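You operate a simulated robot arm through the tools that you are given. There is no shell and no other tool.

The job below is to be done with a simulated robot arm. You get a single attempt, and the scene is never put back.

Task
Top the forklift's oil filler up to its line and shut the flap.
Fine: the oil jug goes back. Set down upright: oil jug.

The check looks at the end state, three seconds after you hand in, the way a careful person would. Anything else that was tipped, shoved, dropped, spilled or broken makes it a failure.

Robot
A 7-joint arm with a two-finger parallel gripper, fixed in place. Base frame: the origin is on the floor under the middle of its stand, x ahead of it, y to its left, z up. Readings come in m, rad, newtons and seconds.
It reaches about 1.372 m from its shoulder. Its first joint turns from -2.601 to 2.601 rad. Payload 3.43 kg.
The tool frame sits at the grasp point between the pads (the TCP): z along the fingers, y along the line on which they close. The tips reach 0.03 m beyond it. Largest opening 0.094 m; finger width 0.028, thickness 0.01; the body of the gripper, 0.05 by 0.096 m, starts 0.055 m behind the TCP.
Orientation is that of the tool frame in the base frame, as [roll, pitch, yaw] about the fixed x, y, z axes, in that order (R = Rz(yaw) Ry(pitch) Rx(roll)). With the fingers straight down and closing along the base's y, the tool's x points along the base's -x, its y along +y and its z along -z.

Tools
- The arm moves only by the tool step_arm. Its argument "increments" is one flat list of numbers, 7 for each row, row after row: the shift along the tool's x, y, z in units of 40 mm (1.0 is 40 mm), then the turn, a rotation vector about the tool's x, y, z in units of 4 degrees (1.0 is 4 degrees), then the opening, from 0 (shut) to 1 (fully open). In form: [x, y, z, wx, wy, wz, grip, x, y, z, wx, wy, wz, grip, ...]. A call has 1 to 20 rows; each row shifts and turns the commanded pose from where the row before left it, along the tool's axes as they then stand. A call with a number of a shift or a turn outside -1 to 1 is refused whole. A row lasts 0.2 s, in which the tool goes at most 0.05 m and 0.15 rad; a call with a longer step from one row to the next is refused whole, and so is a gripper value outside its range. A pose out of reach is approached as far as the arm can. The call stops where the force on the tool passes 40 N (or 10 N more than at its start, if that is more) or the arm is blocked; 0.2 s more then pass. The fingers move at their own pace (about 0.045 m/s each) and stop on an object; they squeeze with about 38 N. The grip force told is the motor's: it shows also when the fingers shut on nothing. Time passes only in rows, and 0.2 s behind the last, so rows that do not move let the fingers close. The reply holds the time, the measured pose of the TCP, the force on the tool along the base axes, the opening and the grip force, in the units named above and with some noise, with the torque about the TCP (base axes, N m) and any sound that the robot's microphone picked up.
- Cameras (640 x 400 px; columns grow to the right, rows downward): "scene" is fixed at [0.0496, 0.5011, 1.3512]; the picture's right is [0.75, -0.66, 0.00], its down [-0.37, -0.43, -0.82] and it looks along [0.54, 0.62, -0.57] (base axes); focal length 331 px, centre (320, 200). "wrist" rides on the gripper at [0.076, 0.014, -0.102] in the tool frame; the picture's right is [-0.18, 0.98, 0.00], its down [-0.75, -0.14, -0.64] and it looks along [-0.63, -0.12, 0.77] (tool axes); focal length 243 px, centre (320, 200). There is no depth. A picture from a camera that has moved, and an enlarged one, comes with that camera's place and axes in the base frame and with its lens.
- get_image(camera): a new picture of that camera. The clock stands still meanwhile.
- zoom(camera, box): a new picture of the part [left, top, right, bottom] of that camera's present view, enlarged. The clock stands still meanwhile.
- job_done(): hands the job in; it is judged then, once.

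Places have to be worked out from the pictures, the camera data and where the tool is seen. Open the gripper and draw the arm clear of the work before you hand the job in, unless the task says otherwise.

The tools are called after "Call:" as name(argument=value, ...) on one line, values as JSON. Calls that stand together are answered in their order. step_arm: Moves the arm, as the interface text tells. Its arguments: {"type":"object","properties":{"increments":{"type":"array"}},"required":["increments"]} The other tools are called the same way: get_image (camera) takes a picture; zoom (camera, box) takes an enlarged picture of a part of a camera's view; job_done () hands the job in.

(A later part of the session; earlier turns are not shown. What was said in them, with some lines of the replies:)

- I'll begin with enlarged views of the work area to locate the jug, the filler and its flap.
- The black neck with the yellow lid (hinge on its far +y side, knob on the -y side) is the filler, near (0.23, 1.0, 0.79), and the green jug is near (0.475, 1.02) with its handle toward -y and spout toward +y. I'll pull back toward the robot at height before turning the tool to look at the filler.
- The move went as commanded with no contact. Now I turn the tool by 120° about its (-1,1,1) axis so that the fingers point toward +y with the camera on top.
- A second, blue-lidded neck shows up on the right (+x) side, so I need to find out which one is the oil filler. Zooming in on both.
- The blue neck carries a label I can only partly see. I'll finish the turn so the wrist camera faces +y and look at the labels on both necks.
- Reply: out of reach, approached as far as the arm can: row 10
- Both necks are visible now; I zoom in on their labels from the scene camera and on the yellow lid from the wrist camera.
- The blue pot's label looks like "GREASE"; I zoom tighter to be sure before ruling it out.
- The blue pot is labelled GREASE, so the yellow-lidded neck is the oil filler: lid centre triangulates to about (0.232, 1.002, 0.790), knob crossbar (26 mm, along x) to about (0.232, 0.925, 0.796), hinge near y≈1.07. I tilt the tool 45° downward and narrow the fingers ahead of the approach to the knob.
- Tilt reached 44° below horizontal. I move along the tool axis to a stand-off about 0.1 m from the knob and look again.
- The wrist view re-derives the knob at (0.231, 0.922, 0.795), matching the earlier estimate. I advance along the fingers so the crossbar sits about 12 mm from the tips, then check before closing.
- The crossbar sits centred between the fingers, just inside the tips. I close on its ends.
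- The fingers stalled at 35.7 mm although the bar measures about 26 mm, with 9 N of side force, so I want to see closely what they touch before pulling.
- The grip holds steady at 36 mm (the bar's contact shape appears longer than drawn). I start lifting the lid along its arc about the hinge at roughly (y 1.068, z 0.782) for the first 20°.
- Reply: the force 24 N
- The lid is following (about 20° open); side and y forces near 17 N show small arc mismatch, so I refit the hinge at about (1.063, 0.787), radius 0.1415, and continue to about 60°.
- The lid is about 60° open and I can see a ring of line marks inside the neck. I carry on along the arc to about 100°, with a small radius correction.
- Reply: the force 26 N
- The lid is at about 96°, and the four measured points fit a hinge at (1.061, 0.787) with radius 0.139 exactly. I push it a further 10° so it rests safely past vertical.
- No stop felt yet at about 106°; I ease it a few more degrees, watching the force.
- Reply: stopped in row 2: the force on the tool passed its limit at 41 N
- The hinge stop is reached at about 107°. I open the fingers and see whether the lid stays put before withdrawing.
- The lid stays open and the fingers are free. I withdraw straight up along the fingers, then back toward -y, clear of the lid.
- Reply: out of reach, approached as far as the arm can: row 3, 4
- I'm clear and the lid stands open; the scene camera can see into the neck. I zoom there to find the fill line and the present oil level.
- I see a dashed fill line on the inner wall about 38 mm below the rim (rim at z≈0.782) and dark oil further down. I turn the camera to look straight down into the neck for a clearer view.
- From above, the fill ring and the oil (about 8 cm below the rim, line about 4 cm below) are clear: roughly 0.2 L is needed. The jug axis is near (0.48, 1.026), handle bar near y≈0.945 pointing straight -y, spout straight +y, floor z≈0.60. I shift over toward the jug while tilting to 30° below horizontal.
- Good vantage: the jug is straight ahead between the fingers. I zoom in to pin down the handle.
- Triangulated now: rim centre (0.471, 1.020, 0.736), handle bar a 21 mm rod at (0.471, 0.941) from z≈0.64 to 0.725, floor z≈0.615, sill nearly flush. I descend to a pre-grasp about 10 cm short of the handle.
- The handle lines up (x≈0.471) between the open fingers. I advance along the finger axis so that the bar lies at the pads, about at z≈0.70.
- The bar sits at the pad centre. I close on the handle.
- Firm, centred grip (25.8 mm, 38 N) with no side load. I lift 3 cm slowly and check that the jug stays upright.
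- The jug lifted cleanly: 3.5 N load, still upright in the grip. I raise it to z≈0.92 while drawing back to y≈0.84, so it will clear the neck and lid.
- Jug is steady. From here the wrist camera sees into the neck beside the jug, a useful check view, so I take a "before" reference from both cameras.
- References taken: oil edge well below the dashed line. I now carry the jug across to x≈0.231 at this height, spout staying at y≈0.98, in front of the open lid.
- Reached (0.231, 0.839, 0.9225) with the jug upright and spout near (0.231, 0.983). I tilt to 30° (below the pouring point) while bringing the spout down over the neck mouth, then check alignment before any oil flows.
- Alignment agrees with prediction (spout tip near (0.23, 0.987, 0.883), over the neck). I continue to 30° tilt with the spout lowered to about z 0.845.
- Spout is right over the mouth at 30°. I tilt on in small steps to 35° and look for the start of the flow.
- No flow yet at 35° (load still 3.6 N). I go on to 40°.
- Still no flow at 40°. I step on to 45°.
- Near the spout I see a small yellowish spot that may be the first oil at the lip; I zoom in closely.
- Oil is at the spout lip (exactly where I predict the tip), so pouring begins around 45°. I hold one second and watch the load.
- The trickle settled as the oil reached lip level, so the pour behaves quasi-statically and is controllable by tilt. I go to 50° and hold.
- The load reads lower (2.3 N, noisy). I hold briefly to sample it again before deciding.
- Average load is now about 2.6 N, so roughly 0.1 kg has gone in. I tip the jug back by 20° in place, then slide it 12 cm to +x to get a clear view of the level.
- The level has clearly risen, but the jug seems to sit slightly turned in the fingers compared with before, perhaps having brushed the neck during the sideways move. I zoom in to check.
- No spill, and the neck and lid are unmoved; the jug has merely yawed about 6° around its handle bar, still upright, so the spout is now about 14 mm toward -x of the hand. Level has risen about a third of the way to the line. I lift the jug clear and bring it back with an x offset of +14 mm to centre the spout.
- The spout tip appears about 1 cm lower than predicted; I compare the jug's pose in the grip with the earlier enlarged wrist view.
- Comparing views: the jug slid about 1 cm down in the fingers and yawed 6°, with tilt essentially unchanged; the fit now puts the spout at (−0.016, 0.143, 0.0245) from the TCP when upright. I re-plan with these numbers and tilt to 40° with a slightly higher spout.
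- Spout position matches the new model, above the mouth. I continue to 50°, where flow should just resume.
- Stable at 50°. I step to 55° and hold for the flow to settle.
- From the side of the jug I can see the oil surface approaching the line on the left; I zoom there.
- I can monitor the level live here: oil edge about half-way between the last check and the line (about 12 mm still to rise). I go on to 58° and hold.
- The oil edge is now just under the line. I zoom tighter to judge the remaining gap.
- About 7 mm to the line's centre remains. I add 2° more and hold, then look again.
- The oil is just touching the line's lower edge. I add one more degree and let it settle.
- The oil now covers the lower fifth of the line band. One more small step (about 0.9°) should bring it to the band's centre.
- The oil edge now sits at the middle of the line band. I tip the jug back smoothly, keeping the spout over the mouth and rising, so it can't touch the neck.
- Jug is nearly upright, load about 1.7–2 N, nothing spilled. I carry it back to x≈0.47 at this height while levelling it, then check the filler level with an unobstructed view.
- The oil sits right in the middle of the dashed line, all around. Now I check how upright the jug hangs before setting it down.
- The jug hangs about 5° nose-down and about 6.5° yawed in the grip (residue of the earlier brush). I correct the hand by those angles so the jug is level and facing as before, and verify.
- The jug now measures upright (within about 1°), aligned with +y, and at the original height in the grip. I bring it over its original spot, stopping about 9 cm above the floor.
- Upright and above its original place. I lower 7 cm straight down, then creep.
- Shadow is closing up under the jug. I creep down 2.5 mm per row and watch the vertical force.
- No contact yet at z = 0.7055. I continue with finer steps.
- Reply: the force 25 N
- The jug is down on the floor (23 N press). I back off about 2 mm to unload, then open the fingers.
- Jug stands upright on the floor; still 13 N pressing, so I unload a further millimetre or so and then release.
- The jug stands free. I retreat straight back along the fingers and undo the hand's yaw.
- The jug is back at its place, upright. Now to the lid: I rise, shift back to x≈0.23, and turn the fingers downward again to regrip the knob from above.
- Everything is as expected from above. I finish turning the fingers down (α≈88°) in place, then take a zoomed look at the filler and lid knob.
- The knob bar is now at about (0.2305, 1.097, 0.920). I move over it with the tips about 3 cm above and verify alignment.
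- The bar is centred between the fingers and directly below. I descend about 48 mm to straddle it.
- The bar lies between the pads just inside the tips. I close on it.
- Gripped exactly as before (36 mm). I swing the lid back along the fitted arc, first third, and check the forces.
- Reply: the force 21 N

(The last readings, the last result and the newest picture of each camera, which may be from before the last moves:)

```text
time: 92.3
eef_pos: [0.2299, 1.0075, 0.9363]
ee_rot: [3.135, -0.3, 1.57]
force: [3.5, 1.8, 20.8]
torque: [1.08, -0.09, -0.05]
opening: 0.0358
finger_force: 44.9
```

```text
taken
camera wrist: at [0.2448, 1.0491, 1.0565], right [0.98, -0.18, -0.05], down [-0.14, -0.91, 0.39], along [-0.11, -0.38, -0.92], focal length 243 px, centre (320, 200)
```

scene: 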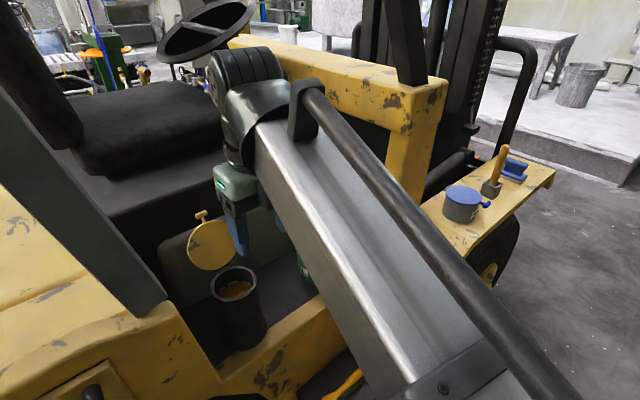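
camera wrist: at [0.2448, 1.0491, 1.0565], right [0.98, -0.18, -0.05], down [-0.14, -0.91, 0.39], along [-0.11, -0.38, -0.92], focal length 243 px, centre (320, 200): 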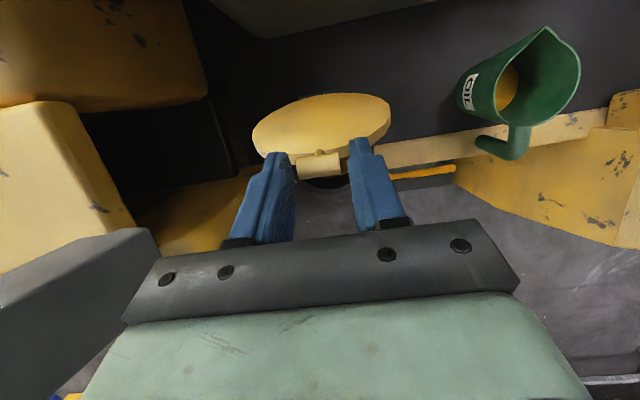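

The lid follows well; the 21 N upward reading means my radius is about a millimetre tight, so I add that and continue the closing arc.

Call:
step_arm(increments=[-0.328, 0, 0.0, 0, 0.5375, 0, 0, -0.326, 0, 0.04, 0, 0.5375, 0, 0, -0.323, 0, 0.059, 0, 0.5375, 0, 0, -0.32, 0, 0.075, 0, 0.5375, 0, 0, -0.316, 0, 0.091, 0, 0.5375, 0, 0, -0.31, 0, 0.106, 0, 0.5375, 0, 0, -0.305, 0, 0.122, 0, 0.5375, 0, 0])

Call:
get_image(camera="wrist")

```text
time: 94.0
eef_pos: [0.2308, 0.9347, 0.8818]
ee_rot: [3.135, -0.561, 1.575]
force: [-4.6, 5.5, 6.9]
torque: [1.24, -0.04, -0.04]
opening: 0.0362
finger_force: 45.0
```

```text
taken
camera wrist: at [0.2449, 0.944, 1.0101], right [0.98, -0.16, -0.09], down [-0.14, -0.98, 0.14], along [-0.11, -0.12, -0.99], focal length 243 px, centre (320, 200)
```

wrist: 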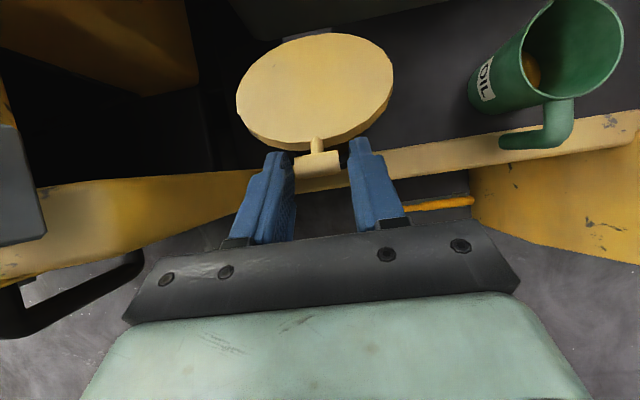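

Forces are low now and the lid is about 30° from closed. I carry on down to nearly shut.

Call:
step_arm(increments=[-0.298, 0, 0.136, 0, 0.5375, 0, 0, -0.29, 0, 0.151, 0, 0.5375, 0, 0, -0.282, 0, 0.165, 0, 0.5375, 0, 0, -0.274, 0, 0.178, 0, 0.5375, 0, 0, -0.264, 0, 0.192, 0, 0.5375, 0, 0])

Call:
zoom(camera="scene", box=[180, 230, 300, 330])

```text
time: 95.2
eef_pos: [0.2308, 0.91, 0.8224]
ee_rot: [3.134, -0.75, 1.579]
force: [-12.9, -2.1, 9.5]
torque: [1.3, 0.08, 0.12]
opening: 0.0361
finger_force: 44.7
```

```text
4.00 times, centred on (240, 280) of scene
camera zoom: at [0.0496, 0.5011, 1.3512], right [0.75, -0.66, 0.0], down [-0.37, -0.43, -0.82], along [0.54, 0.62, -0.57], focal length 1322 px, centre (640, -120)
```

zoom: 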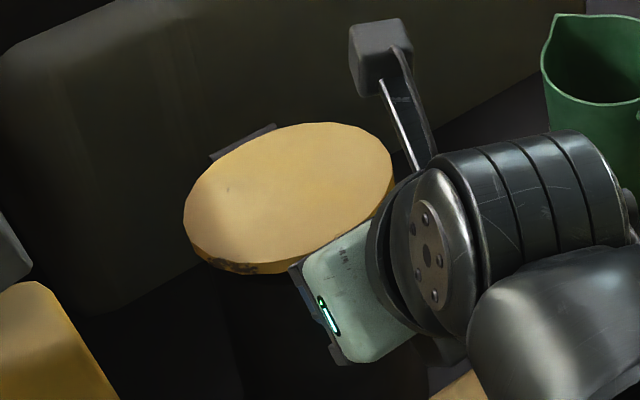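

About 5° remain. I finish in two small steps, watching for the seat contact.

Call:
step_arm(increments=[-0.127, 0, 0.102, 0, 0.27, 0, 0, -0.127, 0, 0.102, 0, 0.27, 0, 0, 0, 0, 0, 0, 0, 0, 0])

Call:
zoom(camera="scene", box=[180, 230, 300, 330])

Call:
get_image(camera="wrist")

```text
time: 96.0
eef_pos: [0.2295, 0.9077, 0.8094]
ee_rot: [3.132, -0.787, 1.577]
force: [-17.9, -6.3, 10.9]
torque: [1.28, 0.14, 0.21]
opening: 0.0358
finger_force: 44.9
```

```text
4.00 times, centred on (240, 280) of scene
camera zoom: at [0.0496, 0.5011, 1.3512], right [0.75, -0.66, 0.0], down [-0.37, -0.43, -0.82], along [0.54, 0.62, -0.57], focal length 1322 px, centre (640, -120)
```

zoom: 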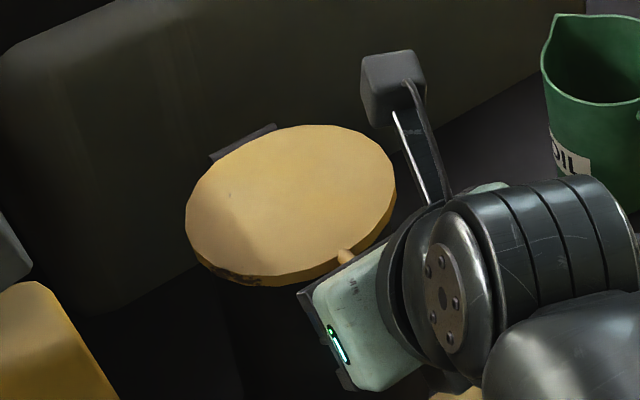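

```text
taken
camera wrist: at [0.245, 0.8882, 0.9365], right [0.98, -0.13, -0.12], down [-0.14, -0.99, -0.08], along [-0.11, 0.1, -0.99], focal length 243 px, centre (320, 200)
```

wrist: 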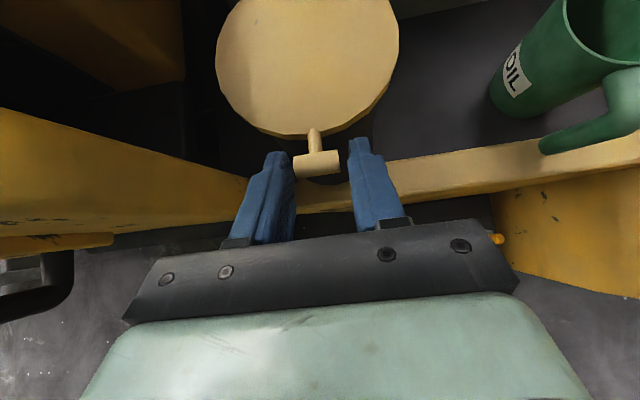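

Almost seated: the lid outline is within a few pixels of its original closed position. I press down another few millimetres to seat it.

Call:
step_arm(increments=[-0.035, 0, 0.035, 0, 0.1, 0, 0, 0, 0, 0, 0, 0, 0, 0])

Call:
step_arm(increments=[-0.035, 0, 0.035, 0, 0.1, 0, 0, 0, 0, 0, 0, 0, 0, 0])

Call:
zoom(camera="scene", box=[180, 230, 300, 330])

```text
time: 96.5
eef_pos: [0.2301, 0.9075, 0.8078]
ee_rot: [3.134, -0.795, 1.578]
force: [-20.0, -10.3, 9.7]
torque: [1.15, -0.01, 0.3]
opening: 0.0357
finger_force: 45.1
```

```text
time: 97.2
eef_pos: [0.2309, 0.9088, 0.8056]
ee_rot: [3.131, -0.801, 1.58]
force: [-22.7, -13.5, 8.5]
torque: [1.08, 0.05, 0.33]
opening: 0.0358
finger_force: 45.0
```

```text
4.00 times, centred on (240, 280) of scene
camera zoom: at [0.0496, 0.5011, 1.3512], right [0.75, -0.66, 0.0], down [-0.37, -0.43, -0.82], along [0.54, 0.62, -0.57], focal length 1322 px, centre (640, -120)
```

zoom: 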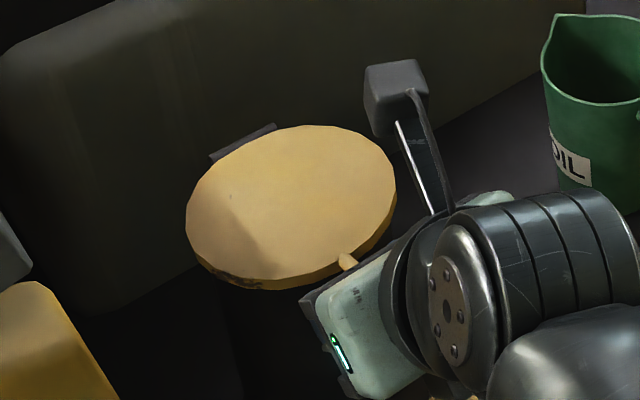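

The lid is still easing down without a firm stop. Two more small presses, with a slight x relief for the side load.

Call:
step_arm(increments=[-0.035, -0.03, 0.035, 0, 0.1, 0, 0, 0, 0, 0, 0, 0, 0, 0])

Call:
step_arm(increments=[-0.035, 0, 0.035, 0, 0.1, 0, 0, 0, 0, 0, 0, 0, 0, 0])

Call:
zoom(camera="scene", box=[180, 230, 300, 330])

```text
time: 97.8
eef_pos: [0.2302, 0.9088, 0.8047]
ee_rot: [3.131, -0.809, 1.576]
force: [-15.2, -18.5, 9.3]
torque: [1.1, 0.02, 0.22]
opening: 0.0357
finger_force: 45.3
```

```text
time: 98.3
eef_pos: [0.2303, 0.9073, 0.8013]
ee_rot: [3.132, -0.816, 1.578]
force: [-11.2, -23.6, 7.7]
torque: [0.95, -0.04, 0.16]
opening: 0.0359
finger_force: 45.8
```

```text
4.00 times, centred on (240, 280) of scene
camera zoom: at [0.0496, 0.5011, 1.3512], right [0.75, -0.66, 0.0], down [-0.37, -0.43, -0.82], along [0.54, 0.62, -0.57], focal length 1322 px, centre (640, -120)
```

zoom: 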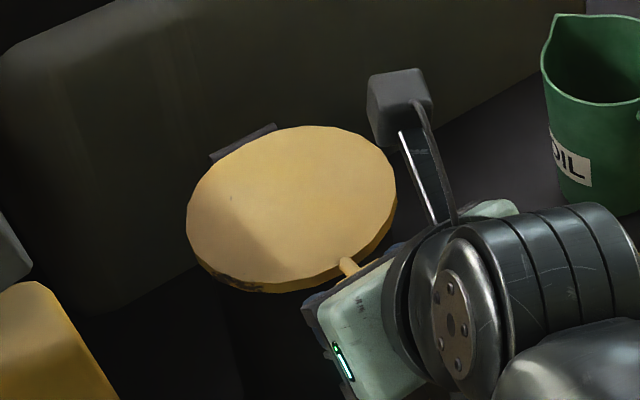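

The outline now coincides with the original closed picture as far as I can tell. I take the very same zoom as at the start to compare exactly.

Call:
zoom(camera="scene", box=[190, 240, 290, 360])

Call:
zoom(camera="wrist", box=[190, 60, 470, 240])

```text
3.33 times, centred on (240, 300) of scene
camera zoom: at [0.0496, 0.5011, 1.3512], right [0.75, -0.66, 0.0], down [-0.37, -0.43, -0.82], along [0.54, 0.62, -0.57], focal length 1102 px, centre (587, -133)
```

zoom: 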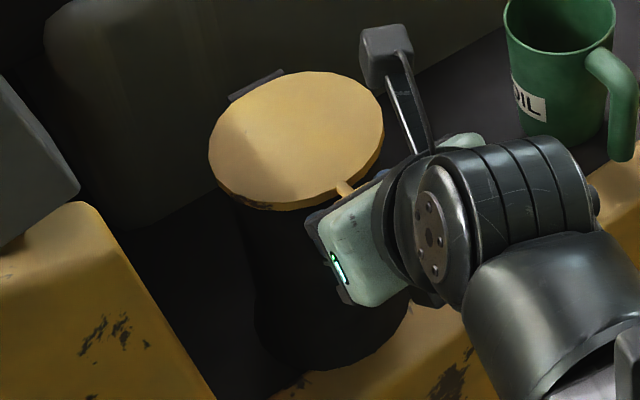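

```text
2.22 times, centred on (330, 150) of wrist
camera zoom: at [0.2448, 0.8846, 0.9283], right [0.98, -0.13, -0.13], down [-0.14, -0.98, -0.11], along [-0.11, 0.13, -0.99], focal length 539 px, centre (298, 311)
```

zoom: 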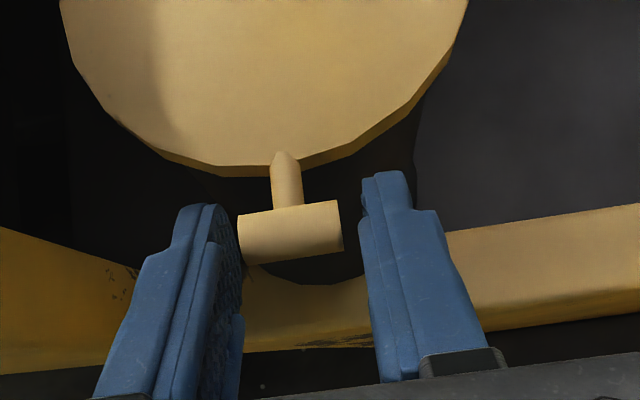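

The lid matches its original closed outline exactly. I open the fingers and back away along the finger axis.

Call:
step_arm(increments=[0, 0, 0, 0, 0, 0, 0.3, 0, 0, 0, 0, 0, 0, 0.65, 0, 0, 0, 0, 0, 0, 0.65, 0, 0, 0, 0, 0, 0, 0.65])

Call:
step_arm(increments=[0, 0, -0.4, 0, 0, 0, 0.65, 0, 0, -0.6, 0, 0, 0, 0.65, 0, 0, -0.8, 0, 0, 0, 0.65, 0, 0, -0.9, 0, 0, 0, 0.65, 0, 0, -0.9, 0, 0, 0, 0.65])

Call:
get_image(camera="wrist")

Call:
zoom(camera="scene", box=[190, 240, 290, 360])

```text
time: 99.3
eef_pos: [0.2302, 0.9081, 0.8017]
ee_rot: [3.132, -0.816, 1.577]
force: [-0.8, 0.8, 0.6]
torque: [0.01, 0.04, -0.01]
opening: 0.061
finger_force: 0.0
```

```text
time: 100.5
eef_pos: [0.2284, 0.8044, 0.9009]
ee_rot: [3.131, -0.814, 1.579]
force: [0.2, 0.8, -0.5]
torque: [-0.05, -0.03, -0.01]
opening: 0.0612
finger_force: 0.0
```

```text
taken
camera wrist: at [0.2433, 0.7799, 1.0266], right [0.98, -0.13, -0.13], down [-0.14, -0.98, -0.11], along [-0.11, 0.13, -0.99], focal length 243 px, centre (320, 200)
```

wrist: 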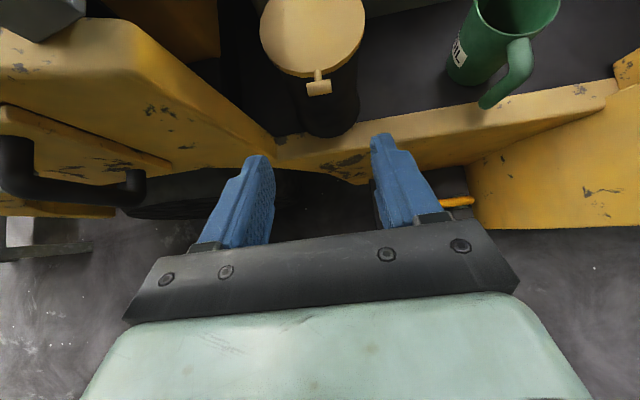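

```text
3.33 times, centred on (240, 300) of scene
camera zoom: at [0.0496, 0.5011, 1.3512], right [0.75, -0.66, 0.0], down [-0.37, -0.43, -0.82], along [0.54, 0.62, -0.57], focal length 1102 px, centre (587, -133)
```

zoom: 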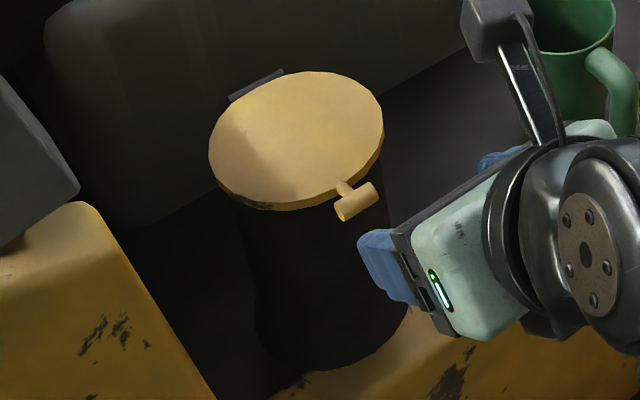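

The lid stays shut with the knob exactly where it started, and the jug is standing. I draw the arm well clear and open the gripper fully.

Call:
step_arm(increments=[0.09, 0.09, -0.73, 0, 0, 0, 1, 0.09, 0.09, -0.73, 0, 0, 0, 1, 0.09, 0.09, -0.73, 0, 0, 0, 1, 0.09, 0.09, -0.73, 0, 0, 0, 1, 0.09, 0.09, -0.73, 0, 0, 0, 1, 0.09, 0.09, -0.73, 0, 0, 0, 1, 0.09, 0.09, -0.73, 0, 0, 0, 1, 0.09, 0.09, -0.73, 0, 0, 0, 1])

Call:
get_image(camera="scene")

Call:
get_image(camera="wrist")

Call:
zoom(camera="scene", box=[180, 210, 400, 400])

```text
time: 102.3
eef_pos: [0.2573, 0.6528, 1.0815]
ee_rot: [3.133, -0.815, 1.578]
force: [0.0, 0.1, 0.2]
torque: [-0.01, 0.02, -0.03]
opening: 0.0941
finger_force: 0.0
```

```text
taken
```

scene: 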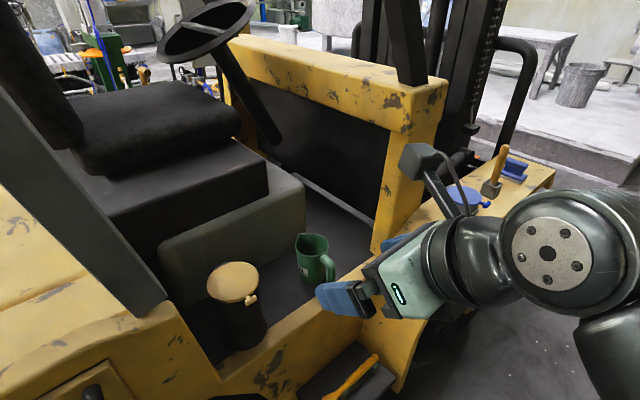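

```text
taken
camera wrist: at [0.2714, 0.6301, 1.2085], right [0.98, -0.13, -0.13], down [-0.14, -0.98, -0.11], along [-0.11, 0.13, -0.99], focal length 243 px, centre (320, 200)
```

wrist: 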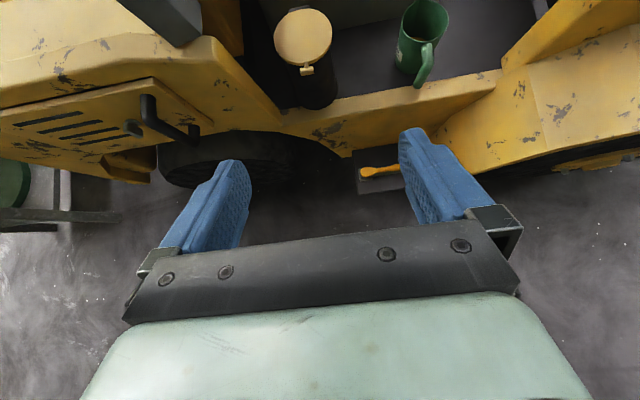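

```text
2.11 times, centred on (290, 305) of scene
camera zoom: at [0.0496, 0.5011, 1.3512], right [0.75, -0.66, 0.0], down [-0.37, -0.43, -0.82], along [0.54, 0.62, -0.57], focal length 696 px, centre (383, -21)
```

zoom: 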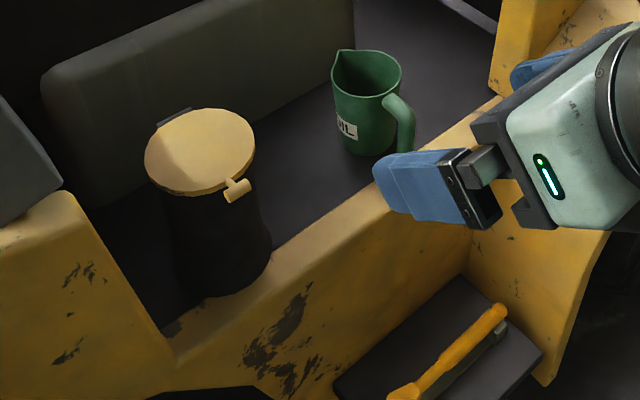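

Final view matches the starting picture: lid shut, jug upright in its original place, nothing spilled or moved, arm clear with the gripper open. I hand the job in.

Call:
job_done()

```text
The job is handed in.
```

The forklift's oil filler is topped up to its line, the flap is shut, and the oil jug is back upright in its original spot. I've handed the job in.

- **Oil level:** in a clear view before closing the flap, the oil sat in the middle of the dashed line, all the way round.
- **Flap:** it lines up with the picture taken at the start, and it stayed shut after I let go.
- **Jug brushed the filler neck:** this seems to have happened while I moved the jug aside to check the level. It turned slightly in the fingers, but nothing spilled. I straightened it before setting it down.
- **Other items:** the blue-lidded pot is labelled GREASE, so I left it alone. I saw no oil outside the filler and nothing else out of place.

The arm is drawn clear with the gripper open.
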